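You operate a simulated robot arm through the tools that you are given. There is no shell and no other tool.

The job below is to be done with a simulated robot arm. You get a single attempt, and the scene is never put back.

TASK
Swing the jointed arm to its white mark, mount the small grey lamp on it and switch it on.
Fine: loosen the arm knob to swing it; tighten it, then load the arm; use the yellow rocker on the blue recorder box. Where these are worked on the way, their far stop is far enough and under half their travel is too little: arm knob.

It is judged by the outcome, as a careful person would: the job done as asked, and still so three seconds after it is handed in. It fails if anything else is knocked over, pushed out of place, dropped, spilled or broken.

THE ROBOT
A 7-joint arm with a two-finger parallel gripper, fixed in place. Base frame: the origin is on the floor under the middle of its stand, x ahead of it, y to its left, z up. Readings come in m, degrees, newtons and seconds.
It reaches about 1.247 m from its shoulder. Its first joint turns from -132.0 to 132.0 degrees. Payload 3.91 kg.
The TCP is the grasp point between the finger pads, 0.03 m short of the fingertips. In the tool frame z runs along the fingers and y along their closing line. The gripper opens to 0.11 m. The fingers are 0.02 m wide and 0.01 m thick; the gripper's body (0.048 by 0.112 m) begins 0.055 m behind the TCP.
Orientation is that of the tool frame in the base frame, as a unit quaternion [w, x, y, z]. With the fingers straight down and closing along the base's y, the tool's x points along the base's -x, its y along +y and its z along -z.

THE INTERFACE
- The arm moves only by the tool arm_command. Its argument "increments" is a list of rows, each an object of numbers (a shift or turn left out is 0, a gripper value left out holds the last): "dx", "dy", "dz": the shift along the tool's x, y, z in m; "rx", "ry", "rz": the turn, a rotation vector about the tool's x, y, z in degrees; "fingers": the closure in counts, from 0 (fully open) to 255 (shut). In form: [{"dx": .., "dy": .., "dz": .., "rx": .., "ry": .., "rz": .., "fingers": ..}, ...]. A call has 1 to 20 rows; each row shifts and turns the commanded pose from where the row before left it, along the tool's axes as they then stand. A row lasts 0.2 s, in which the tool goes at most 0.05 m and 8.6 degrees; a call with a longer step from one row to the next is refused whole, and so is a gripper value outside its range. A pose out of reach is approached as far as the arm can. The call stops where the force on the tool passes 50 N (or 10 N more than at its start, if that is more) or the arm is blocked; 0.2 s more then pass. Each finger travels about 0.108 m/s and halts on what it meets, pressing with about 32 N; the grip force reading is that of the motor and also rises with nothing between the fingers. The clock runs only during rows and for 0.2 s after the last one: add rows that do not move to give the fingers time. It gives the time, the measured TCP pose, the force on the tool (base axes), the opening and the grip force at its end, in the units of the frame above (readings bear some noise), with the torque about the TCP (base axes, N m) and any sound that the robot's microphone picked up.
- Cameras (640 x 400 px; columns grow to the right, rows downward): "scene" is fixed at [0.4011, 0.6505, 1.4598]; the picture's right is [-1.00, -0.04, 0.00], its down [-0.04, 0.98, -0.20] and it looks along [0.01, -0.20, -0.98] (base axes); focal length 239 px, centre (320, 200). "wrist" rides on the gripper at [0.072, 0.017, -0.103] in the tool frame; the picture's right is [-0.23, 0.97, 0.00], its down [-0.76, -0.18, -0.62] and it looks along [-0.61, -0.14, 0.78] (tool axes); focal length 222 px, centre (320, 200).
- grab_frame(camera): a new picture of that camera. No time passes.
- measure_at(camera, pixels): for up to 12 pixels [column, row] of the newest picture of that camera ("zoom" is the newest enlarged one), the place [x, y, z] in the base frame of the surface seen there, good to about 0.003 m. No time passes.
- zoom(camera, box): a new picture of the part [left, top, right, bottom] of that camera's present view, enlarged. No time passes.
- hand_in(): hands the job in; it is judged then, once.

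Leave the gripper open and the arm clear of the work at the hand-in unless told otherwise.

The tools are called after "Request:" as name(argument=value, ...) on one line, values as JSON. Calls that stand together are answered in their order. arm_command: Moves the arm, as the interface text tells. Its arguments: {"type":"object","properties":{"increments":{"type":"array","items":{"type":"object","properties":{"dx":{"type":"number"},"dy":{"type":"number"},"dz":{"type":"number"},"rx":{"type":"number"},"ry":{"type":"number"},"rz":{"type":"number"},"fingers":{"type":"number"}}}}},"required":["increments"]} The other tools are called the same way: grab_frame (camera) takes a picture; measure_at (camera, pixels) gives the place of the surface under pixels of a picture; zoom (camera, box) takes an enlarged picture of a part of a camera's view; hand_in () hands the job in.

At the start:

```text
clock: 0.0
tcp_pos: [0.379, 0.5025, 1.1954]
ee_rot: [0.0, -0.001, 1.0, 0.0]
wrist_force: [-0.3, 0.3, 0.6]
moment: [-0.01, 0.0, 0.0]
grip_width: 0.1099
gripper_force: 0.1
```

scene: 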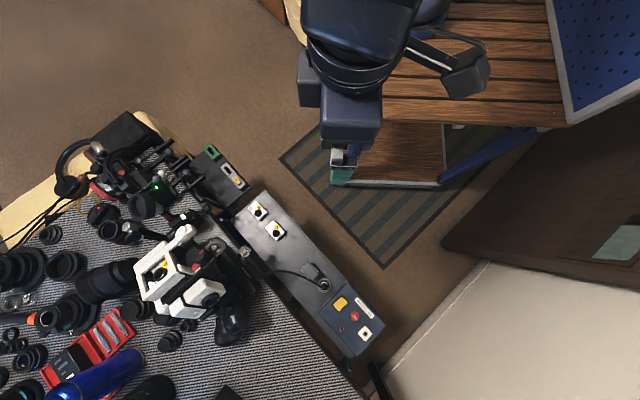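
wrist: 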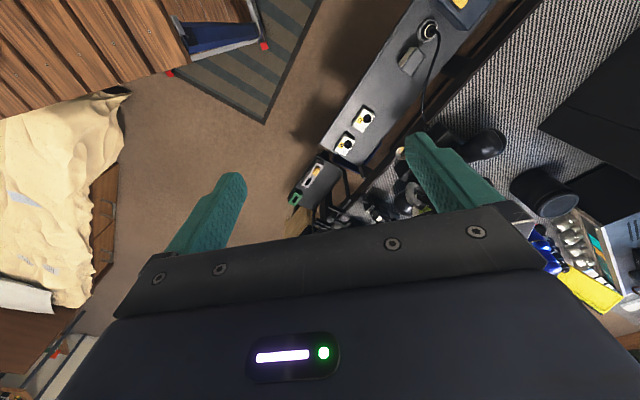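

I'll start by taking pictures from both cameras and enlarging the bench area, to find the jointed arm, its knob, the white mark, the lamp and the blue recorder box.

Request:
grab_frame(camera="scene")

Request:
zoom(camera="scene", box=[200, 160, 400, 370])

Request:
zoom(camera="scene", box=[50, 100, 260, 240])

Request:
zoom(camera="scene", box=[120, 200, 280, 360])

```text
taken
```

scene: 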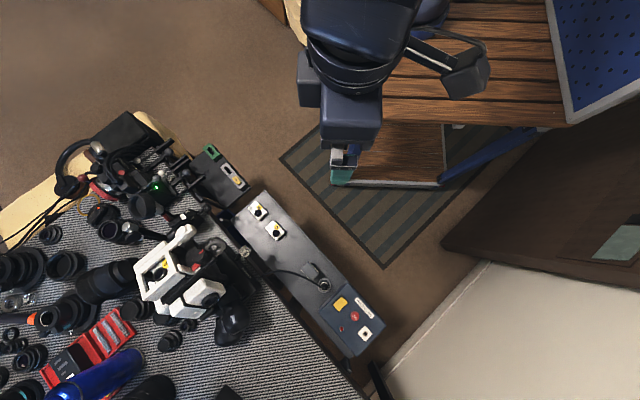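

```text
1.90 times, centred on (300, 265) of scene
```

zoom: 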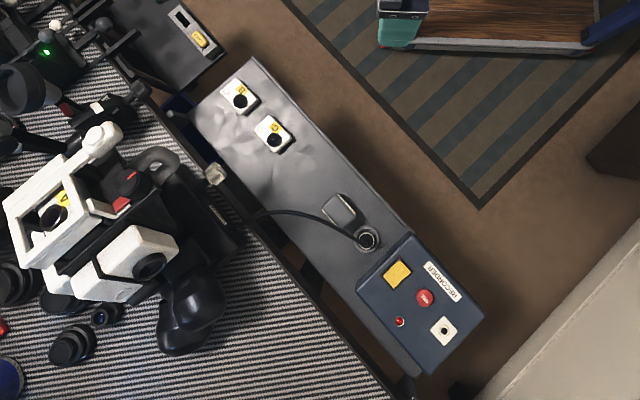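

```text
2.86 times, centred on (155, 170) of scene
```

zoom: 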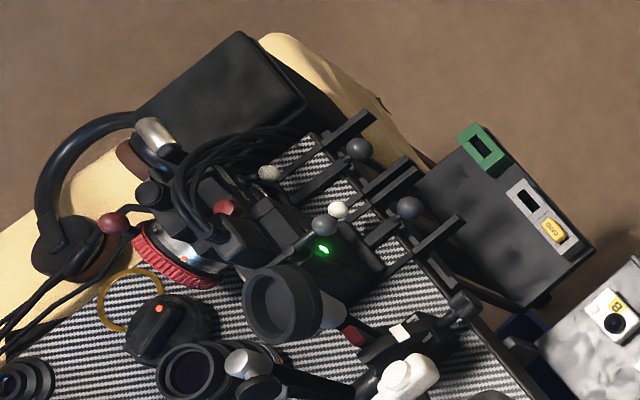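

```text
2.50 times, centred on (200, 280) of scene
```

zoom: 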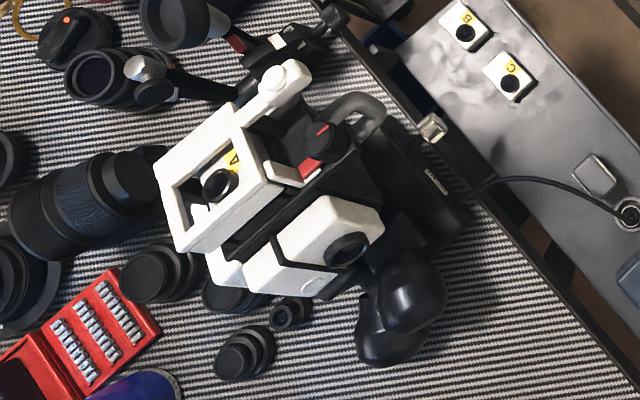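

The picture shows the blue recorder box at about (350,320), a grey shelf with items B and C at (258,210) and (275,231), and a white and dark assembly at about (190,275). I'll enlarge each part further to tell them apart.

Request:
zoom(camera="scene", box=[150, 215, 260, 300])

Request:
zoom(camera="scene", box=[300, 260, 400, 370])

Request:
zoom(camera="scene", box=[180, 140, 300, 250])

Request:
zoom(camera="wrist", box=[280, 0, 520, 230])

```text
4.71 times, centred on (205, 258) of scene
```

zoom: 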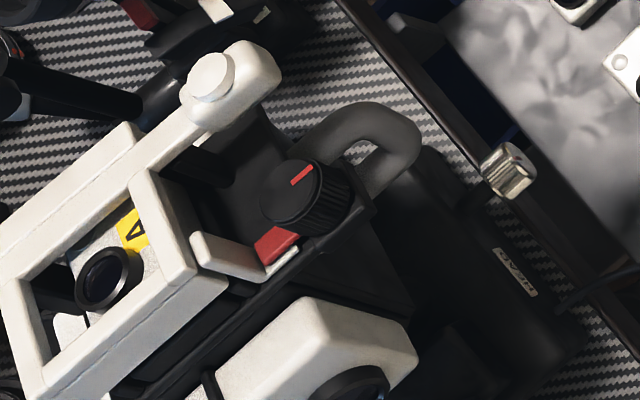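

```text
3.64 times, centred on (350, 315) of scene
```

zoom: 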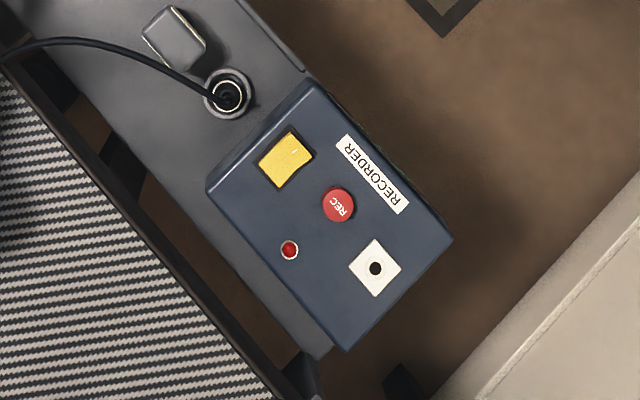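

```text
3.64 times, centred on (240, 195) of scene
```

zoom: 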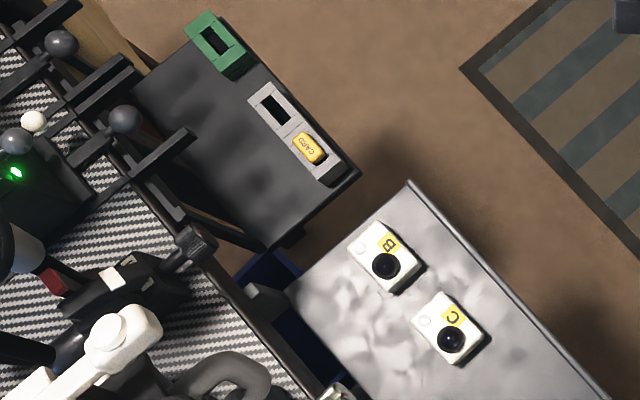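

```text
1.74 times, centred on (400, 115) of wrist
```

zoom: 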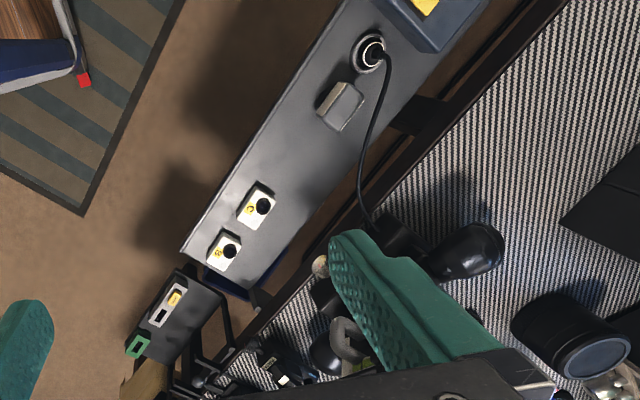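

Several candidates need placing, so I'll measure these: the grey block by the connector (313,270), the connector (323,285), the yellow rocker (341,304), knob (210,257), black bar with the white square (193,217), silver nut (246,252), B, C and the bench cloth.

Request:
measure_at(camera="scene", pixels=[[317, 270], [323, 285], [340, 303], [212, 255], [191, 216], [246, 251], [259, 212], [275, 231], [290, 360], [300, 270], [205, 228], [232, 322]])

Request:
measure_at(camera="wrist", pixels=[[411, 62], [428, 30], [395, 155], [405, 255], [490, 145], [345, 145], [363, 118], [455, 60], [380, 180], [440, 135], [415, 200], [565, 120]])

Request:
zoom(camera="scene", box=[150, 190, 230, 245])

Request:
zoom(camera="scene", box=[230, 240, 340, 310])

```text
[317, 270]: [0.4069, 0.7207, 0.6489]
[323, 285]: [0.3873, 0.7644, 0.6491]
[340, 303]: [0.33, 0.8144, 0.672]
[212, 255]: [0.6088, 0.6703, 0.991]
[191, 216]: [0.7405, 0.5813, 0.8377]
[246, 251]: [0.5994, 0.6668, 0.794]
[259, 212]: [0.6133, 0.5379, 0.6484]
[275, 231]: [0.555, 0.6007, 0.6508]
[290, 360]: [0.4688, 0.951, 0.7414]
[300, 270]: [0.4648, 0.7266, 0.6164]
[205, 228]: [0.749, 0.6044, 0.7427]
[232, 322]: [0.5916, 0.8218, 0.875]
```

```text
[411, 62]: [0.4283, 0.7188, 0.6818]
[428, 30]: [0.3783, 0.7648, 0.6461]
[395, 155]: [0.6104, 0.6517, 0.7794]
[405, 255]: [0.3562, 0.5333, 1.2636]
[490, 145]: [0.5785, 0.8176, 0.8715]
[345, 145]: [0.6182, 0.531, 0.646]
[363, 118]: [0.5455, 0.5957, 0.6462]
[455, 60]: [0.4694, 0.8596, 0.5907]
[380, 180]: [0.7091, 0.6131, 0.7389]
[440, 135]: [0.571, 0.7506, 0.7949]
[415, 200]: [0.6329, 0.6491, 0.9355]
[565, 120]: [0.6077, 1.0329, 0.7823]
```

```text
7.27 times, centred on (190, 218) of scene
```

zoom: 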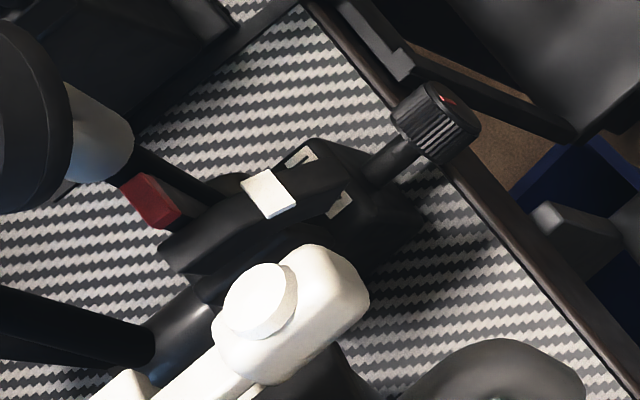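

```text
5.71 times, centred on (285, 275) of scene
```

zoom: 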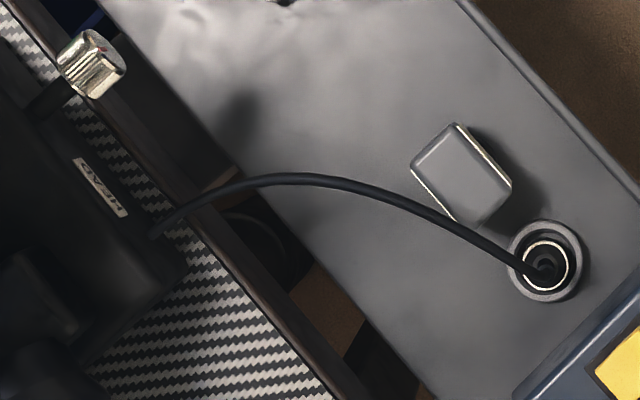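

I found three knob candidates: a black ribbed knob at (204,205), a chrome one at (246,252) by the "HEAD" label, and a dial on the camera at (210,257). I need a closer, oblique view, so I'll yaw the tool about 40 degrees in place, well above everything, so the wrist camera looks at the bench.

Request:
arm_command(increments=[{"rz": -8}, {"rz": -8}, {"rz": -8}, {"rz": -8}, {"rz": -8}])

Request:
grab_frame(camera="wrist")

```text
clock: 1.2
tcp_pos: [0.3797, 0.5043, 1.1943]
ee_rot: [0.0, -0.343, 0.939, 0.0]
wrist_force: [-0.6, -0.3, 0.2]
moment: [-0.03, 0.0, 0.01]
grip_width: 0.11
gripper_force: 0.1
```

```text
taken
```

wrist: 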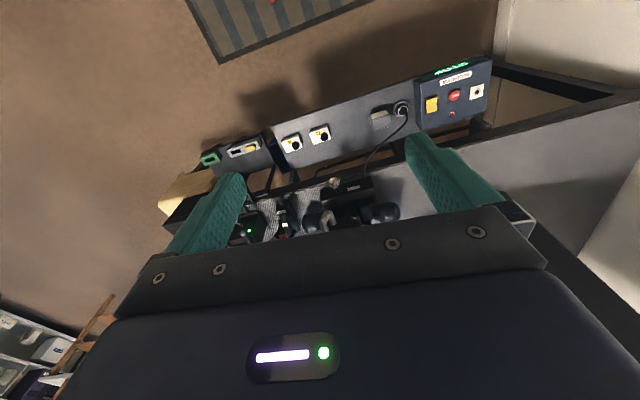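

The wrist view looks forward with the horizon at the bottom, so objects show best when the camera is just short of them. I'll shift about 0.2 m toward the bench and slightly up, staying well above the camera at z of about 1.0, and look again.

Request:
arm_command(increments=[{"dx": -0.03, "dy": -0.008, "dz": -0.008}, {"dx": -0.03, "dy": -0.008, "dz": -0.008}, {"dx": -0.03, "dy": -0.008, "dz": -0.008}, {"dx": -0.03, "dy": -0.008, "dz": -0.008}, {"dx": -0.03, "dy": -0.006, "dz": -0.008}, {"dx": -0.02}])

Request:
grab_frame(camera="wrist")

Request:
zoom(camera="wrist", box=[180, 20, 460, 220])

Request:
grab_frame(camera="scene")

```text
clock: 2.6
tcp_pos: [0.5365, 0.5842, 1.2345]
ee_rot: [0.0, -0.342, 0.94, 0.0]
wrist_force: [-0.7, -0.2, 0.4]
moment: [0.01, -0.01, 0.0]
grip_width: 0.1099
gripper_force: 0.0
```

```text
taken
```

wrist: 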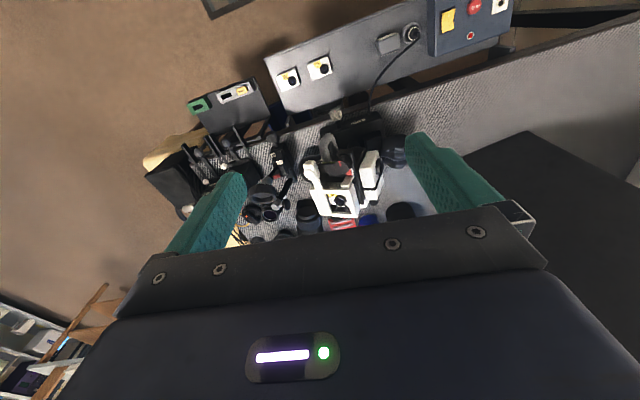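

```text
2.00 times, centred on (320, 120) of wrist
```

zoom: 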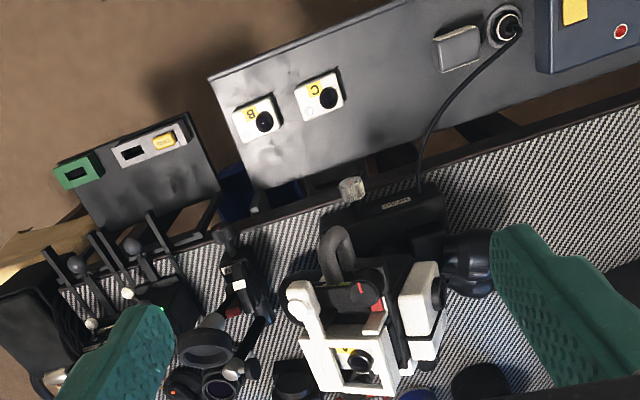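

```text
taken
```

scene: 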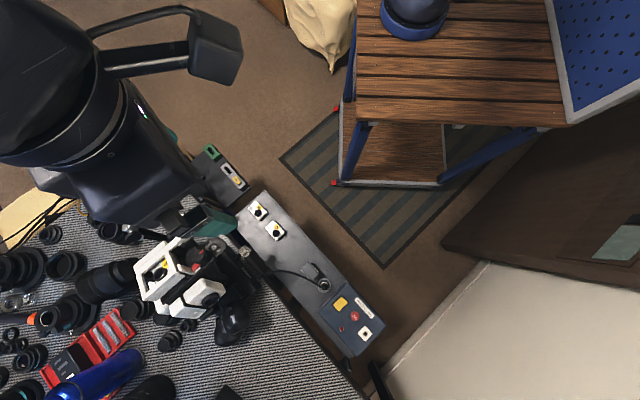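

The bench is now in view. The black device with the white square is at about (283,160) in the wrist picture, and the head and camera assembly at about (350,170). I'll enlarge both, plus the shelf with the grey block.

Request:
zoom(camera="wrist", box=[235, 120, 315, 200])

Request:
zoom(camera="wrist", box=[300, 90, 420, 220])

Request:
zoom(camera="wrist", box=[360, 0, 520, 90])

Request:
zoom(camera="wrist", box=[140, 80, 270, 220])

```text
5.00 times, centred on (275, 160) of wrist
```

zoom: 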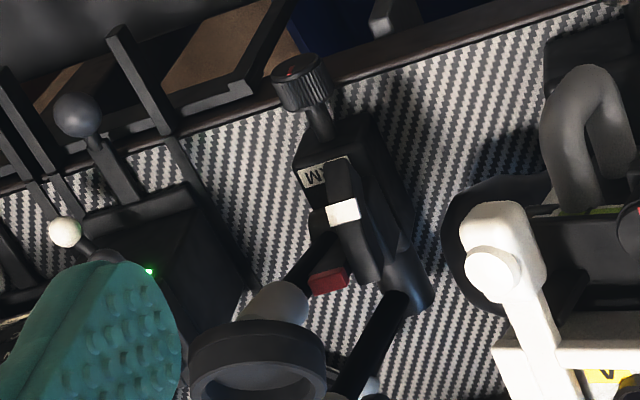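

```text
3.08 times, centred on (360, 155) of wrist
```

zoom: 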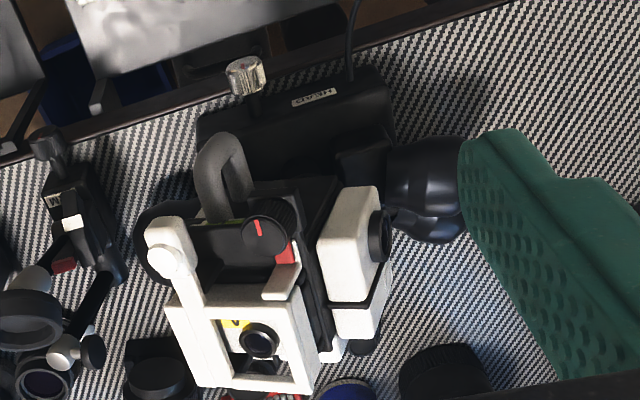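

```text
4.00 times, centred on (440, 45) of wrist
```

zoom: 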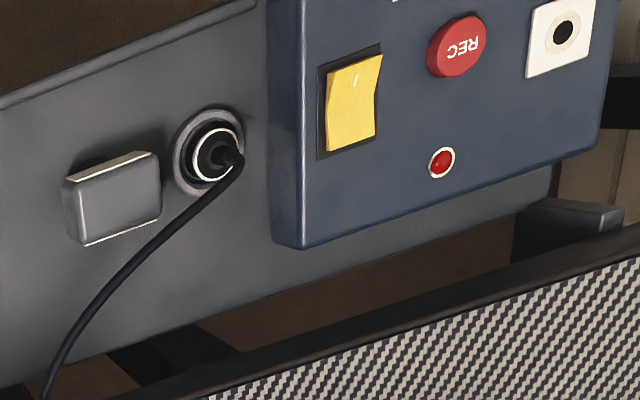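

```text
2.86 times, centred on (205, 150) of wrist
```

zoom: 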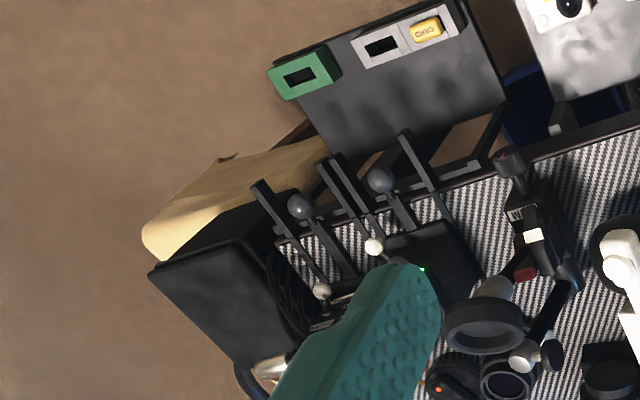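

The label beside the black ribbed knob reads "ARM" upside down, so that device is the jointed arm; the chrome knob belongs to "HEAD". The grey block by the connector looks like the small grey lamp. I'll measure points on the ARM device in an enlarged view.

Request:
zoom(camera="wrist", box=[235, 120, 315, 200])

Request:
measure_at(camera="zoom", pixels=[[290, 72], [305, 95], [318, 125], [325, 172], [343, 210], [328, 280], [370, 170], [365, 260], [405, 290], [360, 350], [270, 300], [255, 350]])

Request:
measure_at(camera="wrist", pixels=[[310, 180], [310, 165], [322, 140], [350, 158], [350, 150], [335, 112], [355, 120], [390, 150], [372, 165], [385, 42], [395, 45], [375, 50]])

```text
5.00 times, centred on (275, 160) of wrist
```

zoom: 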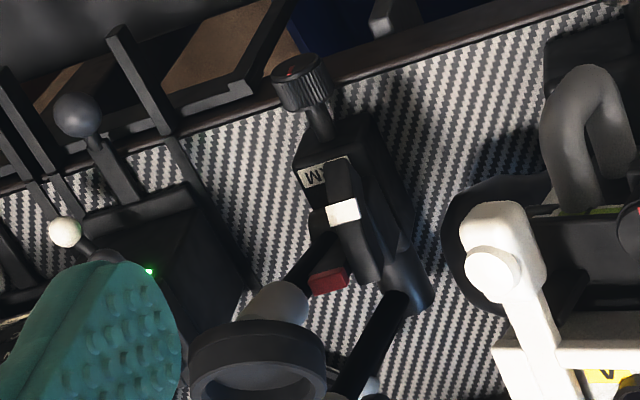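

```text
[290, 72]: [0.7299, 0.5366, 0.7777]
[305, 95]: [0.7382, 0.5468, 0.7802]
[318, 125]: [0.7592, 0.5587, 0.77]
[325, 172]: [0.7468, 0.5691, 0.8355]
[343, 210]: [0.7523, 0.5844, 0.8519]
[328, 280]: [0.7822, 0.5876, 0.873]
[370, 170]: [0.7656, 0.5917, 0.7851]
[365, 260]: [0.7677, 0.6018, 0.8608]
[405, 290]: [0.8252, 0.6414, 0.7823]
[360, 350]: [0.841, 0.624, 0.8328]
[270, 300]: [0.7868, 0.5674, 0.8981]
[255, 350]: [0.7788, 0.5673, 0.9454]
```

```text
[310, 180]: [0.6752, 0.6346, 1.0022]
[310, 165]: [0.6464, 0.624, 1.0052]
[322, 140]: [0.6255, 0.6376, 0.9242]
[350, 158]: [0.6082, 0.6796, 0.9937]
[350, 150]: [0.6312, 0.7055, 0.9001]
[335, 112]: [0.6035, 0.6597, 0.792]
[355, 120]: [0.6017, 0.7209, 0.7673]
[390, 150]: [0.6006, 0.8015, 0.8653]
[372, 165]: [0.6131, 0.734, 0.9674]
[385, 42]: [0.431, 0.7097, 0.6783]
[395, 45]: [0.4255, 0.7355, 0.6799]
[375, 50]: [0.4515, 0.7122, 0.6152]
```

The ARM box sits near (0.765, 0.59, 0.785), its knob near (0.735, 0.54, 0.78), and the link with the white square at about z 0.85. I'll go round to view it from the low-y side: yaw another 50 degrees, then move to about (0.72, 0.40, 1.18), still high and clear.

Request:
arm_command(increments=[{"rz": -8.3}, {"rz": -8.3}, {"rz": -8.3}, {"rz": -8.3}, {"rz": -8.3}, {"rz": -8.3}, {"dx": 0.03, "dy": -0.03, "dz": 0.006}, {"dx": 0.03, "dy": -0.03, "dz": 0.006}, {"dx": 0.03, "dy": -0.03, "dz": 0.006}, {"dx": 0.03, "dy": -0.03, "dz": 0.006}, {"dx": 0.03, "dy": -0.03, "dz": 0.006}, {"dx": 0.03, "dy": -0.03, "dz": 0.006}])

Request:
grab_frame(camera="wrist")

Request:
zoom(camera="wrist", box=[220, 20, 420, 180])

```text
clock: 5.2
tcp_pos: [0.7128, 0.4032, 1.1993]
ee_rot: [0.0, -0.706, 0.708, 0.0]
wrist_force: [0.1, 0.1, 0.5]
moment: [-0.01, -0.05, 0.03]
grip_width: 0.1099
gripper_force: 0.1
```

```text
taken
```

wrist: 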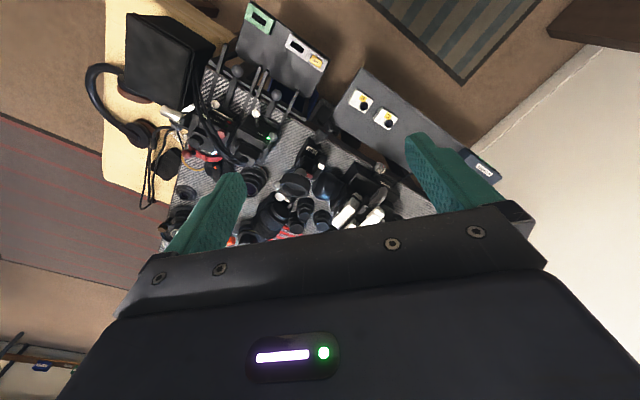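

```text
2.50 times, centred on (320, 100) of wrist
```

zoom: 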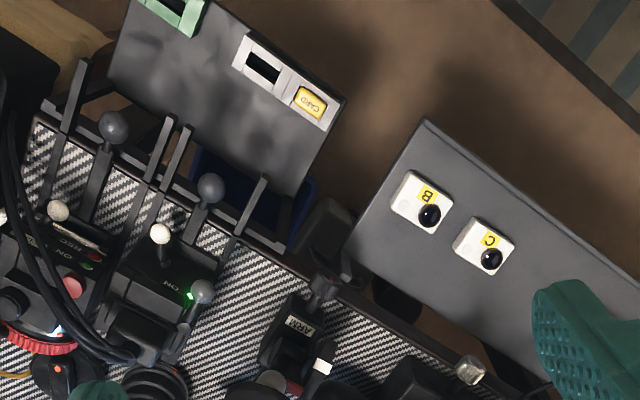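

From here the ARM label is at about (315,153) in the wrist view. I'll enlarge that region.

Request:
zoom(camera="wrist", box=[270, 120, 370, 200])

Request:
zoom(camera="wrist", box=[290, 130, 345, 175])

Request:
zoom(camera="scene", box=[80, 150, 240, 260])

```text
5.00 times, centred on (320, 160) of wrist
```

zoom: 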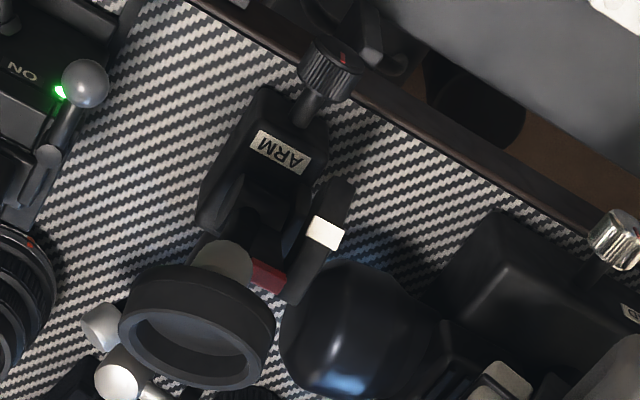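

```text
8.89 times, centred on (318, 152) of wrist
```

zoom: 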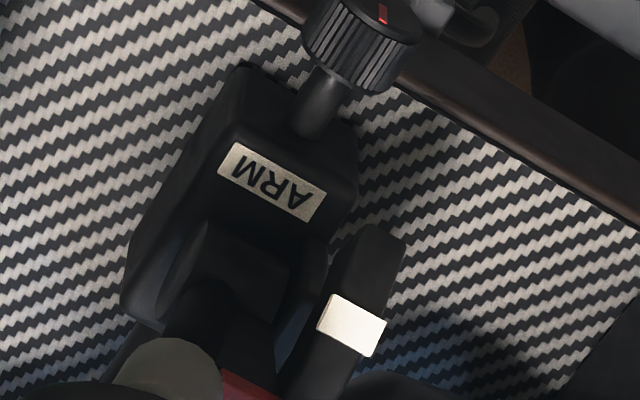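

```text
3.64 times, centred on (160, 205) of scene
```

zoom: 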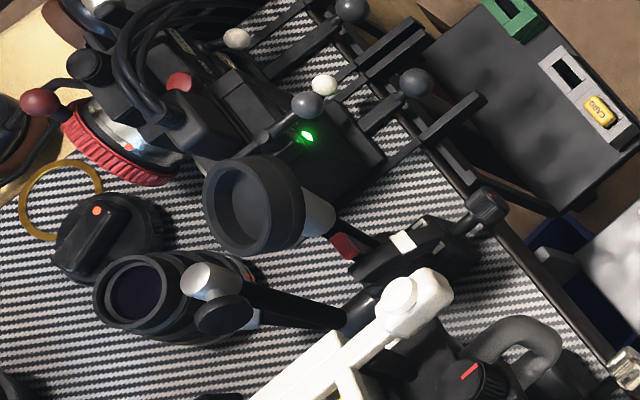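

This device consists of a box with the ARM label and knob, a side plate with the white square, and a rod with a red band ending in a grey stem and black ring. I need a lower view to understand the joint. I'll back off to about (0.52, 0.38, 1.15), turn to yaw 45 and tilt the tool forward 30 degrees.

Request:
arm_command(increments=[{"dy": 0.04, "dz": 0.01}, {"dy": 0.04, "dz": 0.01}, {"dy": 0.04, "dz": 0.01}, {"dy": 0.04, "dz": 0.01}, {"dy": 0.03, "dz": 0.01, "dx": 0.02}, {"rz": 8}, {"rz": 8}, {"rz": 8}, {"rz": 8}, {"rz": 8}, {"rz": 5}, {"ry": -8}, {"ry": -8}, {"ry": -8}, {"ry": -6}])

Request:
grab_frame(camera="wrist")

Request:
zoom(camera="wrist", box=[200, 0, 440, 180])

```text
clock: 8.4
tcp_pos: [0.5229, 0.3841, 1.1468]
ee_rot: [0.24, -0.368, 0.893, 0.099]
wrist_force: [-0.4, 0.4, 0.8]
moment: [0.02, 0.03, -0.02]
grip_width: 0.1102
gripper_force: 0.0
```

```text
taken
```

wrist: 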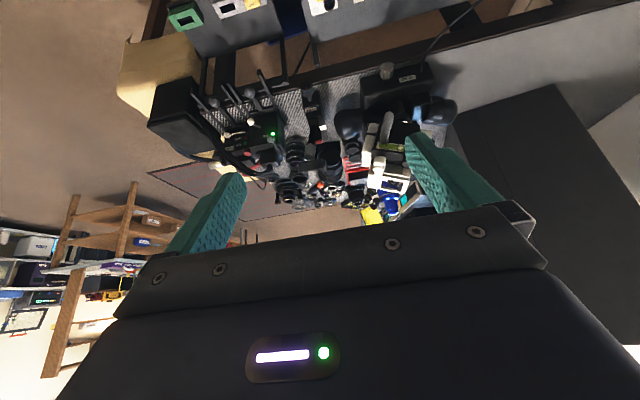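

```text
2.22 times, centred on (320, 90) of wrist
```

zoom: 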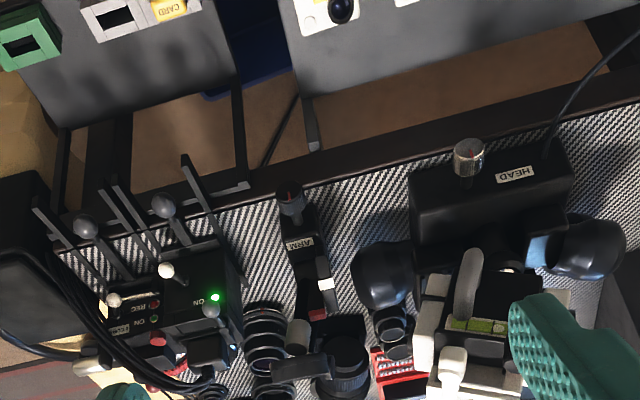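

This oblique view is good, with the ARM device at about (312,115) in the wrist picture. I'll enlarge it.

Request:
zoom(camera="wrist", box=[280, 75, 350, 180])

Request:
zoom(camera="wrist", box=[290, 85, 340, 155])

Request:
zoom(camera="wrist", box=[340, 50, 470, 200])

```text
3.81 times, centred on (315, 128) of wrist
```

zoom: 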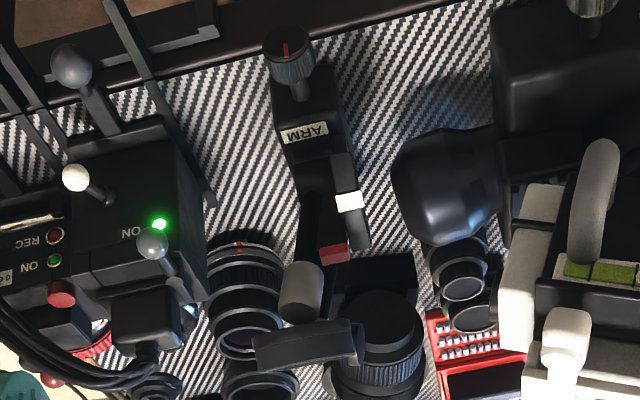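

```text
5.71 times, centred on (315, 120) of wrist
```

zoom: 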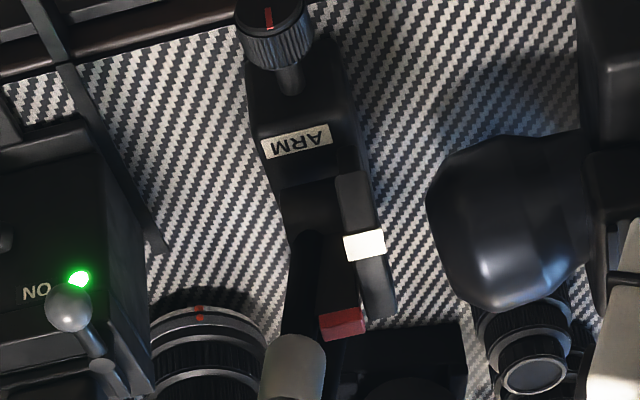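

```text
2.67 times, centred on (405, 125) of wrist
```

zoom: 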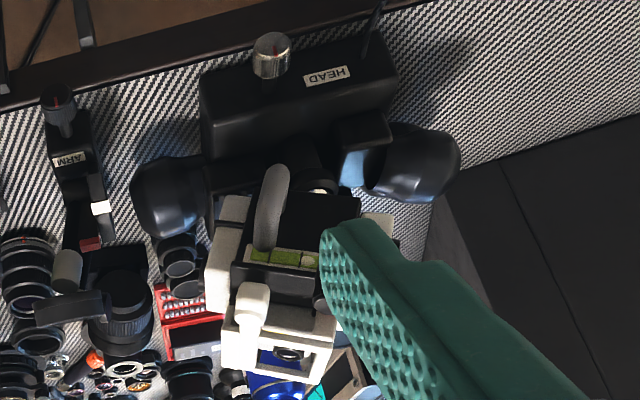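

The arm's rod rises from the ARM box. Its red flag sits near the far end of a side plate, and the white mark is lower on that plate. The rod carries a grey collar and a black dish. I'll measure these points finely in the enlarged views.

Request:
zoom(camera="wrist", box=[280, 75, 350, 180])

Request:
measure_at(camera="zoom", pixels=[[287, 45], [295, 72], [300, 95], [303, 132], [330, 100], [345, 165], [350, 202], [358, 240], [335, 252], [310, 220], [302, 285], [265, 345]])

Request:
measure_at(camera="zoom", pixels=[[345, 335], [300, 325], [305, 350], [355, 350], [330, 260], [300, 240], [310, 180], [280, 145], [345, 145], [360, 225], [340, 190], [300, 310]])

Request:
zoom(camera="scene", box=[125, 180, 215, 240])

```text
3.81 times, centred on (315, 128) of wrist
```

zoom: 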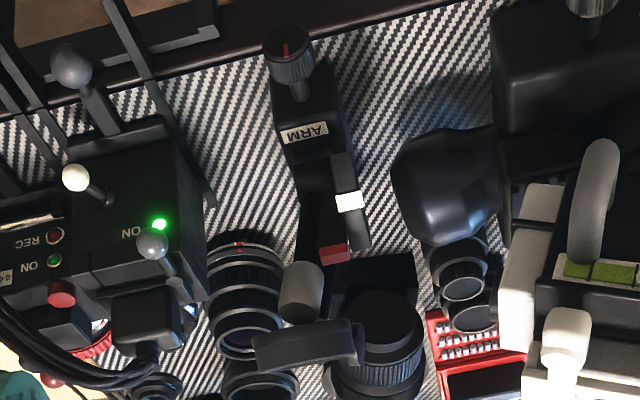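

```text
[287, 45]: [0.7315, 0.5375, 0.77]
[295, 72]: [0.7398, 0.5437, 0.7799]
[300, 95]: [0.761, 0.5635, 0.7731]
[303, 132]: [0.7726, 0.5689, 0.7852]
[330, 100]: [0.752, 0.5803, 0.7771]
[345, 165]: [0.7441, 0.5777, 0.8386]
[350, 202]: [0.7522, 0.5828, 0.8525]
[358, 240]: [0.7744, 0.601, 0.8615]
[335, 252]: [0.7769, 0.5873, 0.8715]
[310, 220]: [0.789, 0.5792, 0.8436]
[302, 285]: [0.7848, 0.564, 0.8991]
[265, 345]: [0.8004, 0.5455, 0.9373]
```

```text
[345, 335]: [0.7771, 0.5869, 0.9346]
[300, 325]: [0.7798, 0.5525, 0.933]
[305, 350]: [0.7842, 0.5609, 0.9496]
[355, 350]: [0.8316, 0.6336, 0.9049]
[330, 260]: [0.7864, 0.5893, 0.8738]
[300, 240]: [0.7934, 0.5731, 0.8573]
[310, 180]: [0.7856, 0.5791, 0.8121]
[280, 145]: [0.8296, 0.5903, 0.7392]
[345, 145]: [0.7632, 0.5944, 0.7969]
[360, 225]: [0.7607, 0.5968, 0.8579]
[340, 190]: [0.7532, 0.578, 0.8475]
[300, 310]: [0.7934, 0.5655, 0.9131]
```

```text
6.67 times, centred on (170, 210) of scene
```

zoom: 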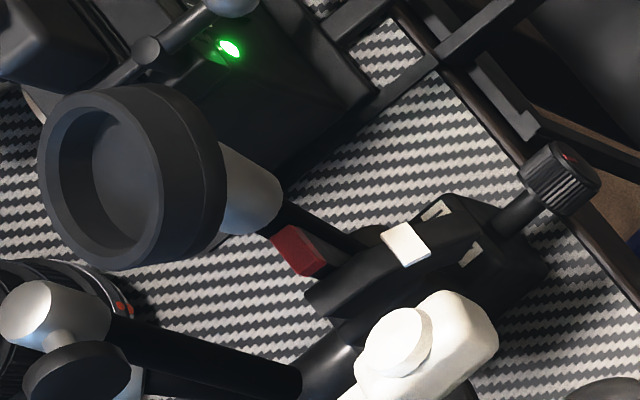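

The arm's rod leans, and its dish-shaped end sits at about (0.785, 0.56, 0.945). Next I'll inspect the grey block by the connector. I'll undo the tilt and move over toward (0.38, 0.60, 1.1).

Request:
arm_command(increments=[{"ry": 8}, {"ry": 8}, {"ry": 8}, {"ry": 6}, {"dy": 0.04, "dz": 0.005}, {"dy": 0.04, "dz": 0.005}, {"dy": 0.04, "dz": 0.005}, {"dy": 0.04, "dz": 0.005}, {"dy": 0.04, "dz": 0.005}, {"dy": 0.04, "dz": 0.005}, {"dx": -0.03, "dz": 0.01}, {"dx": -0.03, "dz": 0.01}])

Request:
grab_frame(camera="wrist")

Request:
zoom(camera="wrist", box=[260, 20, 420, 130])

```text
clock: 11.0
tcp_pos: [0.3954, 0.5956, 1.0985]
ee_rot: [0.0, -0.381, 0.925, 0.0]
wrist_force: [-0.1, 0.1, 0.8]
moment: [-0.02, -0.03, -0.03]
grip_width: 0.11
gripper_force: 0.1
```

```text
taken
```

wrist: 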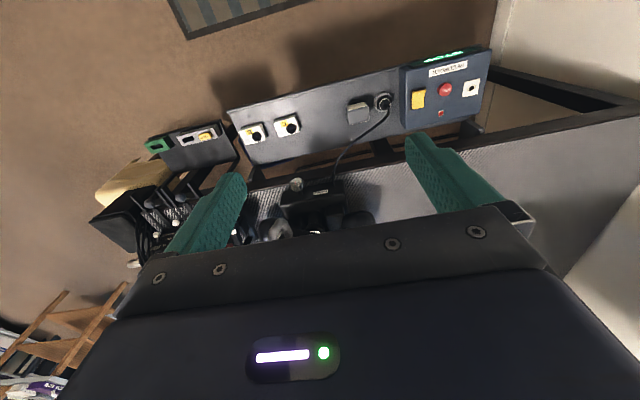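

```text
3.64 times, centred on (340, 75) of wrist
```

zoom: 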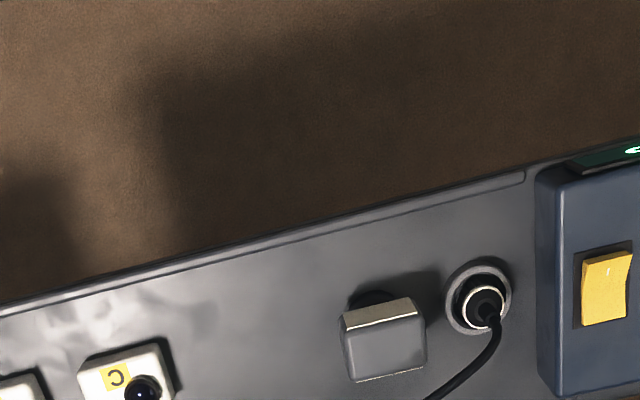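

The grey block has a pale face and seems to stand on a dark round base, which could fit the arm's dish. I'll enlarge it from here, along with the rocker.

Request:
zoom(camera="wrist", box=[335, 85, 395, 130])

Request:
measure_at(camera="zoom", pixels=[[250, 180], [330, 180], [160, 180], [250, 100], [250, 250], [160, 140], [335, 140], [170, 250], [330, 250], [250, 65], [120, 300], [250, 310]])

Request:
zoom(camera="wrist", box=[395, 50, 495, 125])

Request:
zoom(camera="scene", box=[295, 255, 335, 295])

```text
8.89 times, centred on (365, 108) of wrist
```

zoom: 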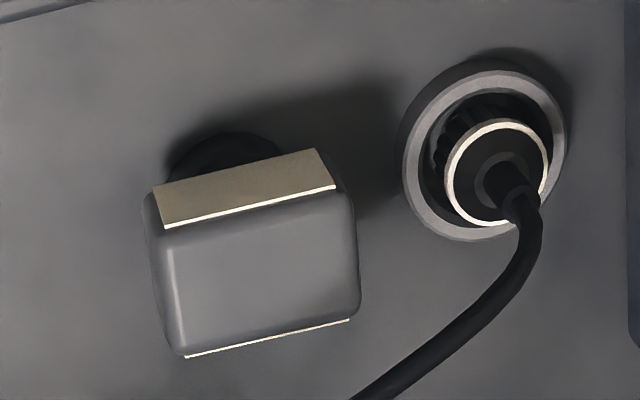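

```text
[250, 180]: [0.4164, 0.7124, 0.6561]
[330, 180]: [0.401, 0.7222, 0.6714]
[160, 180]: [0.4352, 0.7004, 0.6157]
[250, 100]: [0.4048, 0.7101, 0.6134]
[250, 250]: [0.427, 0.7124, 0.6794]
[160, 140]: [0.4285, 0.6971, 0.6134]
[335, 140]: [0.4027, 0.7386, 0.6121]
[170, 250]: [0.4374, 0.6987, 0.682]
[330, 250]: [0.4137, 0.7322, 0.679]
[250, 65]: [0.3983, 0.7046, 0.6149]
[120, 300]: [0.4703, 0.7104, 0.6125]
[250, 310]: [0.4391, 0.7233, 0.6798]
```

```text
5.33 times, centred on (445, 88) of wrist
```

zoom: 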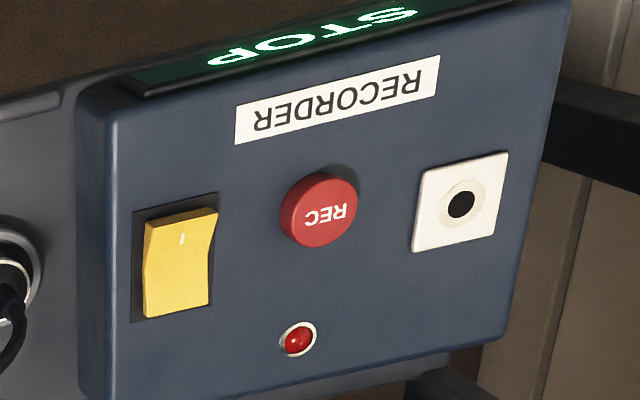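

```text
10.00 times, centred on (315, 275) of scene
```

zoom: 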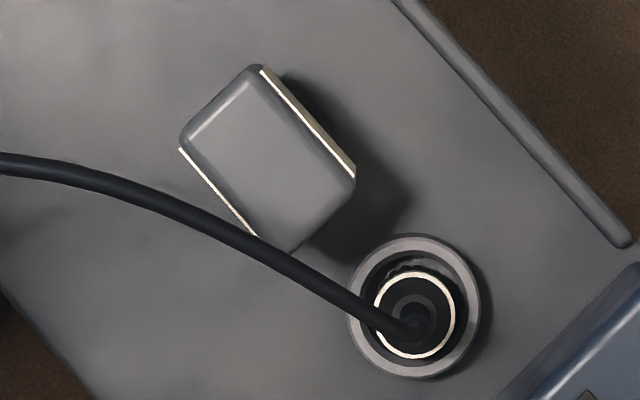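

The grey block has a pale panel on each side of a grey head over a round dark foot, which makes it the lamp, and its foot should sit in the arm's dish. The rocker has an "I" mark at its far end, toward the STOP display, and that end looks raised, so it is off. Next I need the clearances around the arm knob, so I'll take a new scene picture and measure along the approach corridor.

Request:
grab_frame(camera="scene")

Request:
measure_at(camera="scene", pixels=[[220, 180], [240, 190], [205, 165], [237, 182], [210, 153], [230, 210], [215, 213], [207, 203], [203, 207], [200, 210], [196, 172], [213, 196]])

Request:
zoom(camera="scene", box=[180, 180, 240, 225])

```text
taken
```

scene: 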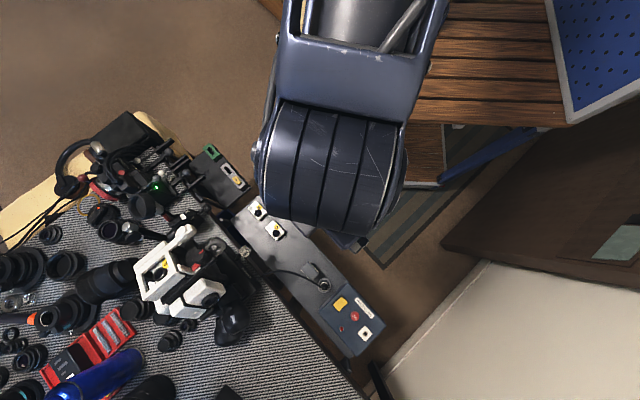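

```text
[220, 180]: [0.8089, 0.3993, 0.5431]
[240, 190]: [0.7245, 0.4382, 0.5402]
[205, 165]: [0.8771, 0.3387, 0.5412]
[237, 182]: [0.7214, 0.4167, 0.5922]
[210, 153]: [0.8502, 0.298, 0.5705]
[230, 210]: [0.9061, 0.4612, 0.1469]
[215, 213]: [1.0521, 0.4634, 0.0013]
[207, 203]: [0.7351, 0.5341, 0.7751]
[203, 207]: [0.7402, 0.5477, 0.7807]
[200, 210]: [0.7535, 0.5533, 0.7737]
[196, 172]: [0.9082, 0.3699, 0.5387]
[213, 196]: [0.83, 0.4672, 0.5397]
```

```text
8.89 times, centred on (210, 202) of scene
```

zoom: 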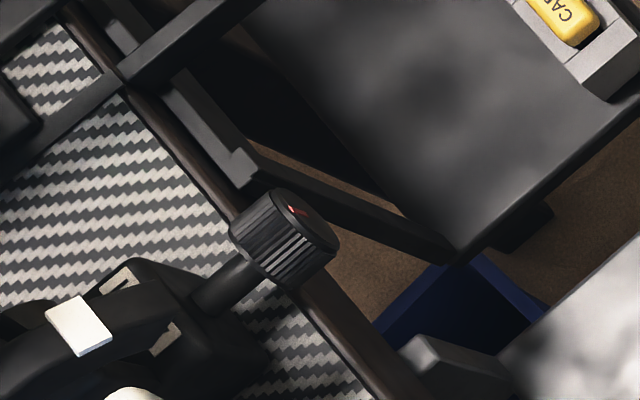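

The corridor in front of the knob is open: the dark slot box is at z 0.54, the shelf at about 0.61 and the floor lower. The knob axis is about horizontal at z of about 0.767, pointing toward (-0.77,-0.64). I'll move to free space near (0.58, 0.40, 1.08) and turn the tool 180 degrees about its axis, so that when I tilt it horizontal the camera ends up on top.

Request:
arm_command(increments=[{"dy": -0.038}, {"dy": -0.038}, {"dy": -0.038}, {"dy": -0.038}, {"dy": -0.038}, {"dy": -0.038}, {"dy": -0.038}, {"rz": 8.2}, {"rz": 8.2}, {"rz": 8.2}, {"rz": 8.2}, {"rz": 8.2}, {"rz": 8.2}, {"rz": 8.2}, {"rz": 8.2}, {"rz": 8.2}, {"rz": 8.2}, {"rz": 8.2}])

Request:
arm_command(increments=[{"rz": 8.2}, {"rz": 8.2}, {"rz": 8.2}, {"rz": 8.2}, {"rz": 8.2}, {"rz": 8.2}, {"rz": 8.2}, {"rz": 8.2}, {"rz": 8.2}, {"rz": 8.2}, {"rz": 7.8}])

```text
clock: 14.8
tcp_pos: [0.5835, 0.4072, 1.0993]
ee_rot: [0.0, 0.387, 0.922, -0.001]
wrist_force: [0.3, -0.4, 0.6]
moment: [-0.01, 0.03, -0.03]
grip_width: 0.11
gripper_force: 0.1
```

```text
clock: 17.2
tcp_pos: [0.5838, 0.4082, 1.0977]
ee_rot: [0.0, 0.925, 0.381, 0.0]
wrist_force: [-0.1, 0.6, 0.1]
moment: [-0.02, -0.05, 0.02]
grip_width: 0.1098
gripper_force: 0.0
```

The 180 degree turn worked and the tool x-axis now points at the bench. I'll tilt +90 degrees about tool y so the fingers point horizontally toward the knob, in free space at z 1.1 and back from the bench by first moving 0.08 m away.

Request:
arm_command(increments=[{"dx": -0.04}, {"dx": -0.04}, {"ry": 8.2}, {"ry": 8.2}, {"ry": 8.2}, {"ry": 8.2}, {"ry": 8.2}, {"ry": 8.2}, {"ry": 8.2}, {"ry": 8.2}, {"ry": 8.2}, {"ry": 8.2}, {"ry": 8.0}])

Request:
grab_frame(camera="wrist")

Request:
grab_frame(camera="scene")

```text
clock: 20.0
tcp_pos: [0.5322, 0.3561, 1.1008]
ee_rot: [-0.269, 0.653, 0.268, 0.655]
wrist_force: [-0.7, 0.5, 0.8]
moment: [-0.05, 0.01, -0.04]
grip_width: 0.1101
gripper_force: 0.1
out of reach, approached as far as the arm can: row 13
```

```text
taken
```

wrist: 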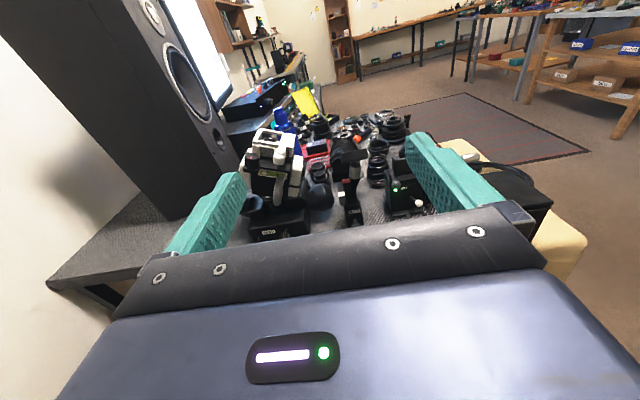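

```text
taken
```

scene: 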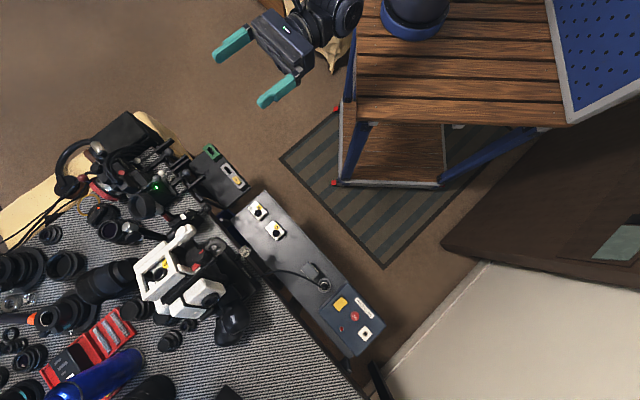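

Now the view is upright and from the front. The ARM device is at about (352,200), so I'll enlarge it.

Request:
zoom(camera="wrist", box=[310, 120, 420, 235])

Request:
zoom(camera="wrist", box=[325, 125, 385, 165])

Request:
zoom(camera="wrist", box=[235, 120, 335, 240])

```text
3.48 times, centred on (365, 178) of wrist
```

zoom: 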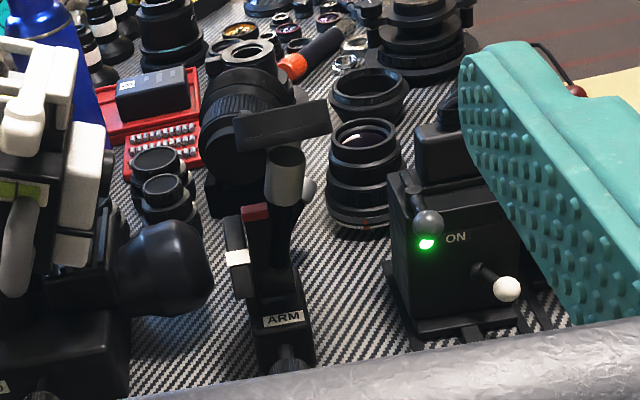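

```text
10.00 times, centred on (355, 145) of wrist
```

zoom: 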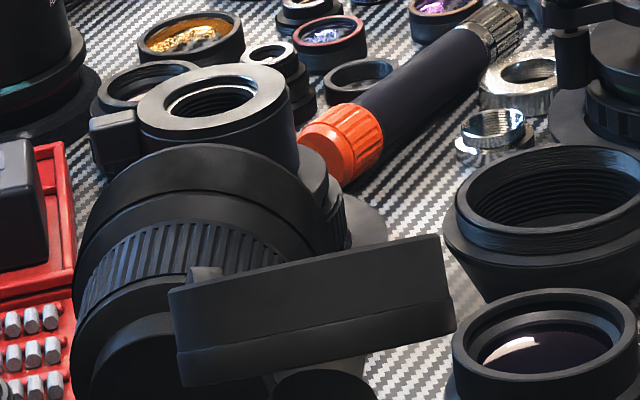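

```text
3.33 times, centred on (285, 180) of wrist
```

zoom: 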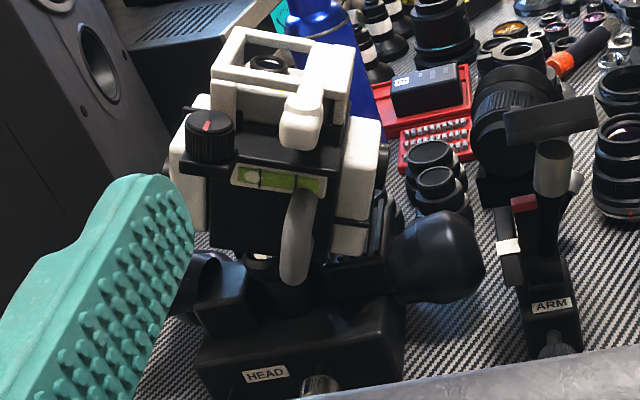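

The front view is clear. The rod is nearly vertical with its dish tilted away, and the flag is above the white mark on the plate. Next I'll lower the horizontal gripper in free space to about z 0.87 to see the knob face-on, and measure the bench trim to get the exact knob-axis direction.

Request:
arm_command(increments=[{"dx": -0.04}, {"dx": -0.04}, {"dx": -0.04}, {"dx": -0.04}, {"dx": -0.04}, {"dx": -0.03}])

Request:
grab_frame(camera="wrist")

Request:
measure_at(camera="scene", pixels=[[190, 191], [225, 228], [262, 270], [280, 290], [300, 314], [330, 349], [262, 190], [300, 230], [320, 252], [235, 216], [280, 270], [310, 320]])

```text
clock: 21.4
tcp_pos: [0.5327, 0.3599, 0.8686]
ee_rot: [-0.269, 0.654, 0.269, 0.654]
wrist_force: [-0.6, -0.4, 0.4]
moment: [0.02, 0.02, 0.02]
grip_width: 0.11
gripper_force: 0.1
out of reach, approached as far as the arm can: row 1
```

```text
taken
```

wrist: 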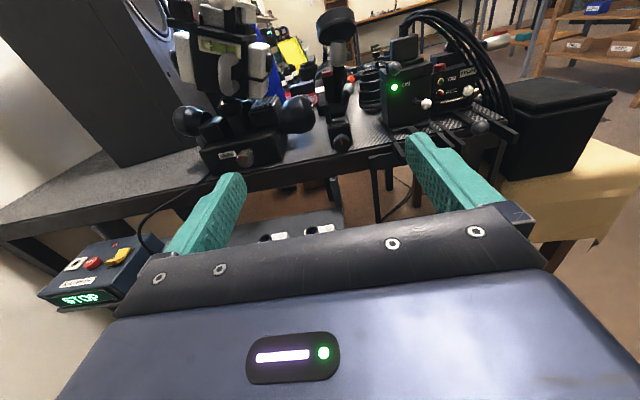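

```text
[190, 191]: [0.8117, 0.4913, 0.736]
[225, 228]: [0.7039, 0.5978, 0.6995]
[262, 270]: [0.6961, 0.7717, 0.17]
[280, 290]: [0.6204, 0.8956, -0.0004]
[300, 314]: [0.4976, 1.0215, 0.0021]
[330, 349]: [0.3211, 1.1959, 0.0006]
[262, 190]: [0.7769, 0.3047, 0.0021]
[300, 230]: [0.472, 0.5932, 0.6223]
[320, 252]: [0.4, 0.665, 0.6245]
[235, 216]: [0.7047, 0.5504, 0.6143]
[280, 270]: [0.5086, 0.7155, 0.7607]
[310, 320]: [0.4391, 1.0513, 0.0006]
```

The shelf edge runs at 45 degrees, matching my tool yaw. The knob and arm are now visible from the front, with the knob at about (342,142). I'll enlarge.

Request:
zoom(camera="wrist", box=[300, 0, 390, 160])

Request:
zoom(camera="wrist", box=[318, 110, 366, 160])

Request:
measure_at(camera="zoom", pixels=[[320, 250], [320, 225], [320, 280], [290, 255], [350, 255], [320, 180], [300, 110], [340, 110], [280, 200], [360, 200], [320, 80], [400, 330]])

```text
2.50 times, centred on (345, 80) of wrist
```

zoom: 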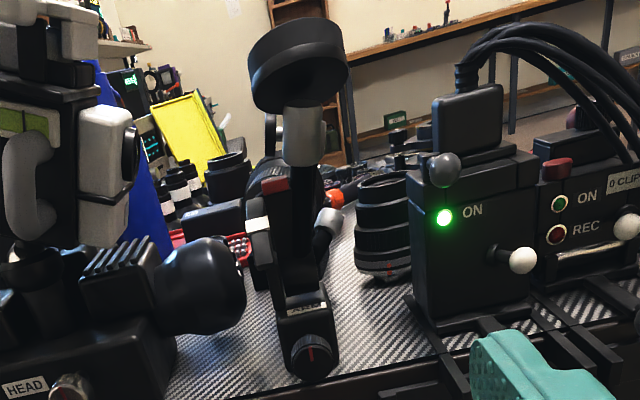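

```text
8.00 times, centred on (342, 135) of wrist
```

zoom: 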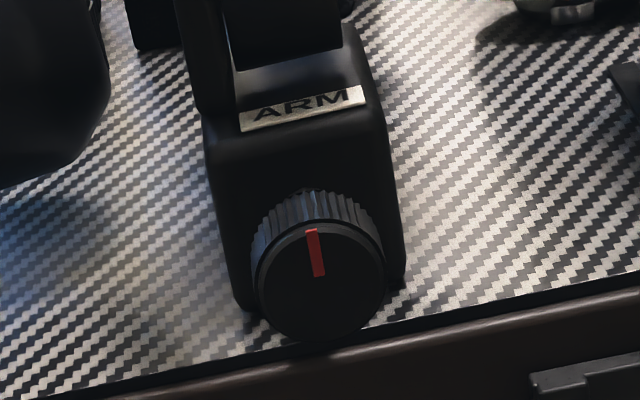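

```text
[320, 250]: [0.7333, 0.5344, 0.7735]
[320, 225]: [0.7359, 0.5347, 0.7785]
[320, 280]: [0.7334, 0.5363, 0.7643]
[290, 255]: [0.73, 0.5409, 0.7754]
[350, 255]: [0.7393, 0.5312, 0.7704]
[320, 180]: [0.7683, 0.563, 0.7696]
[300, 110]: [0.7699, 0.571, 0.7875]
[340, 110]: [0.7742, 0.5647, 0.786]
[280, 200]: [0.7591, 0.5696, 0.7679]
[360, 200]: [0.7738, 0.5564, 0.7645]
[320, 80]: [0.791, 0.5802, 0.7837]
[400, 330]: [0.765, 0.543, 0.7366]
```

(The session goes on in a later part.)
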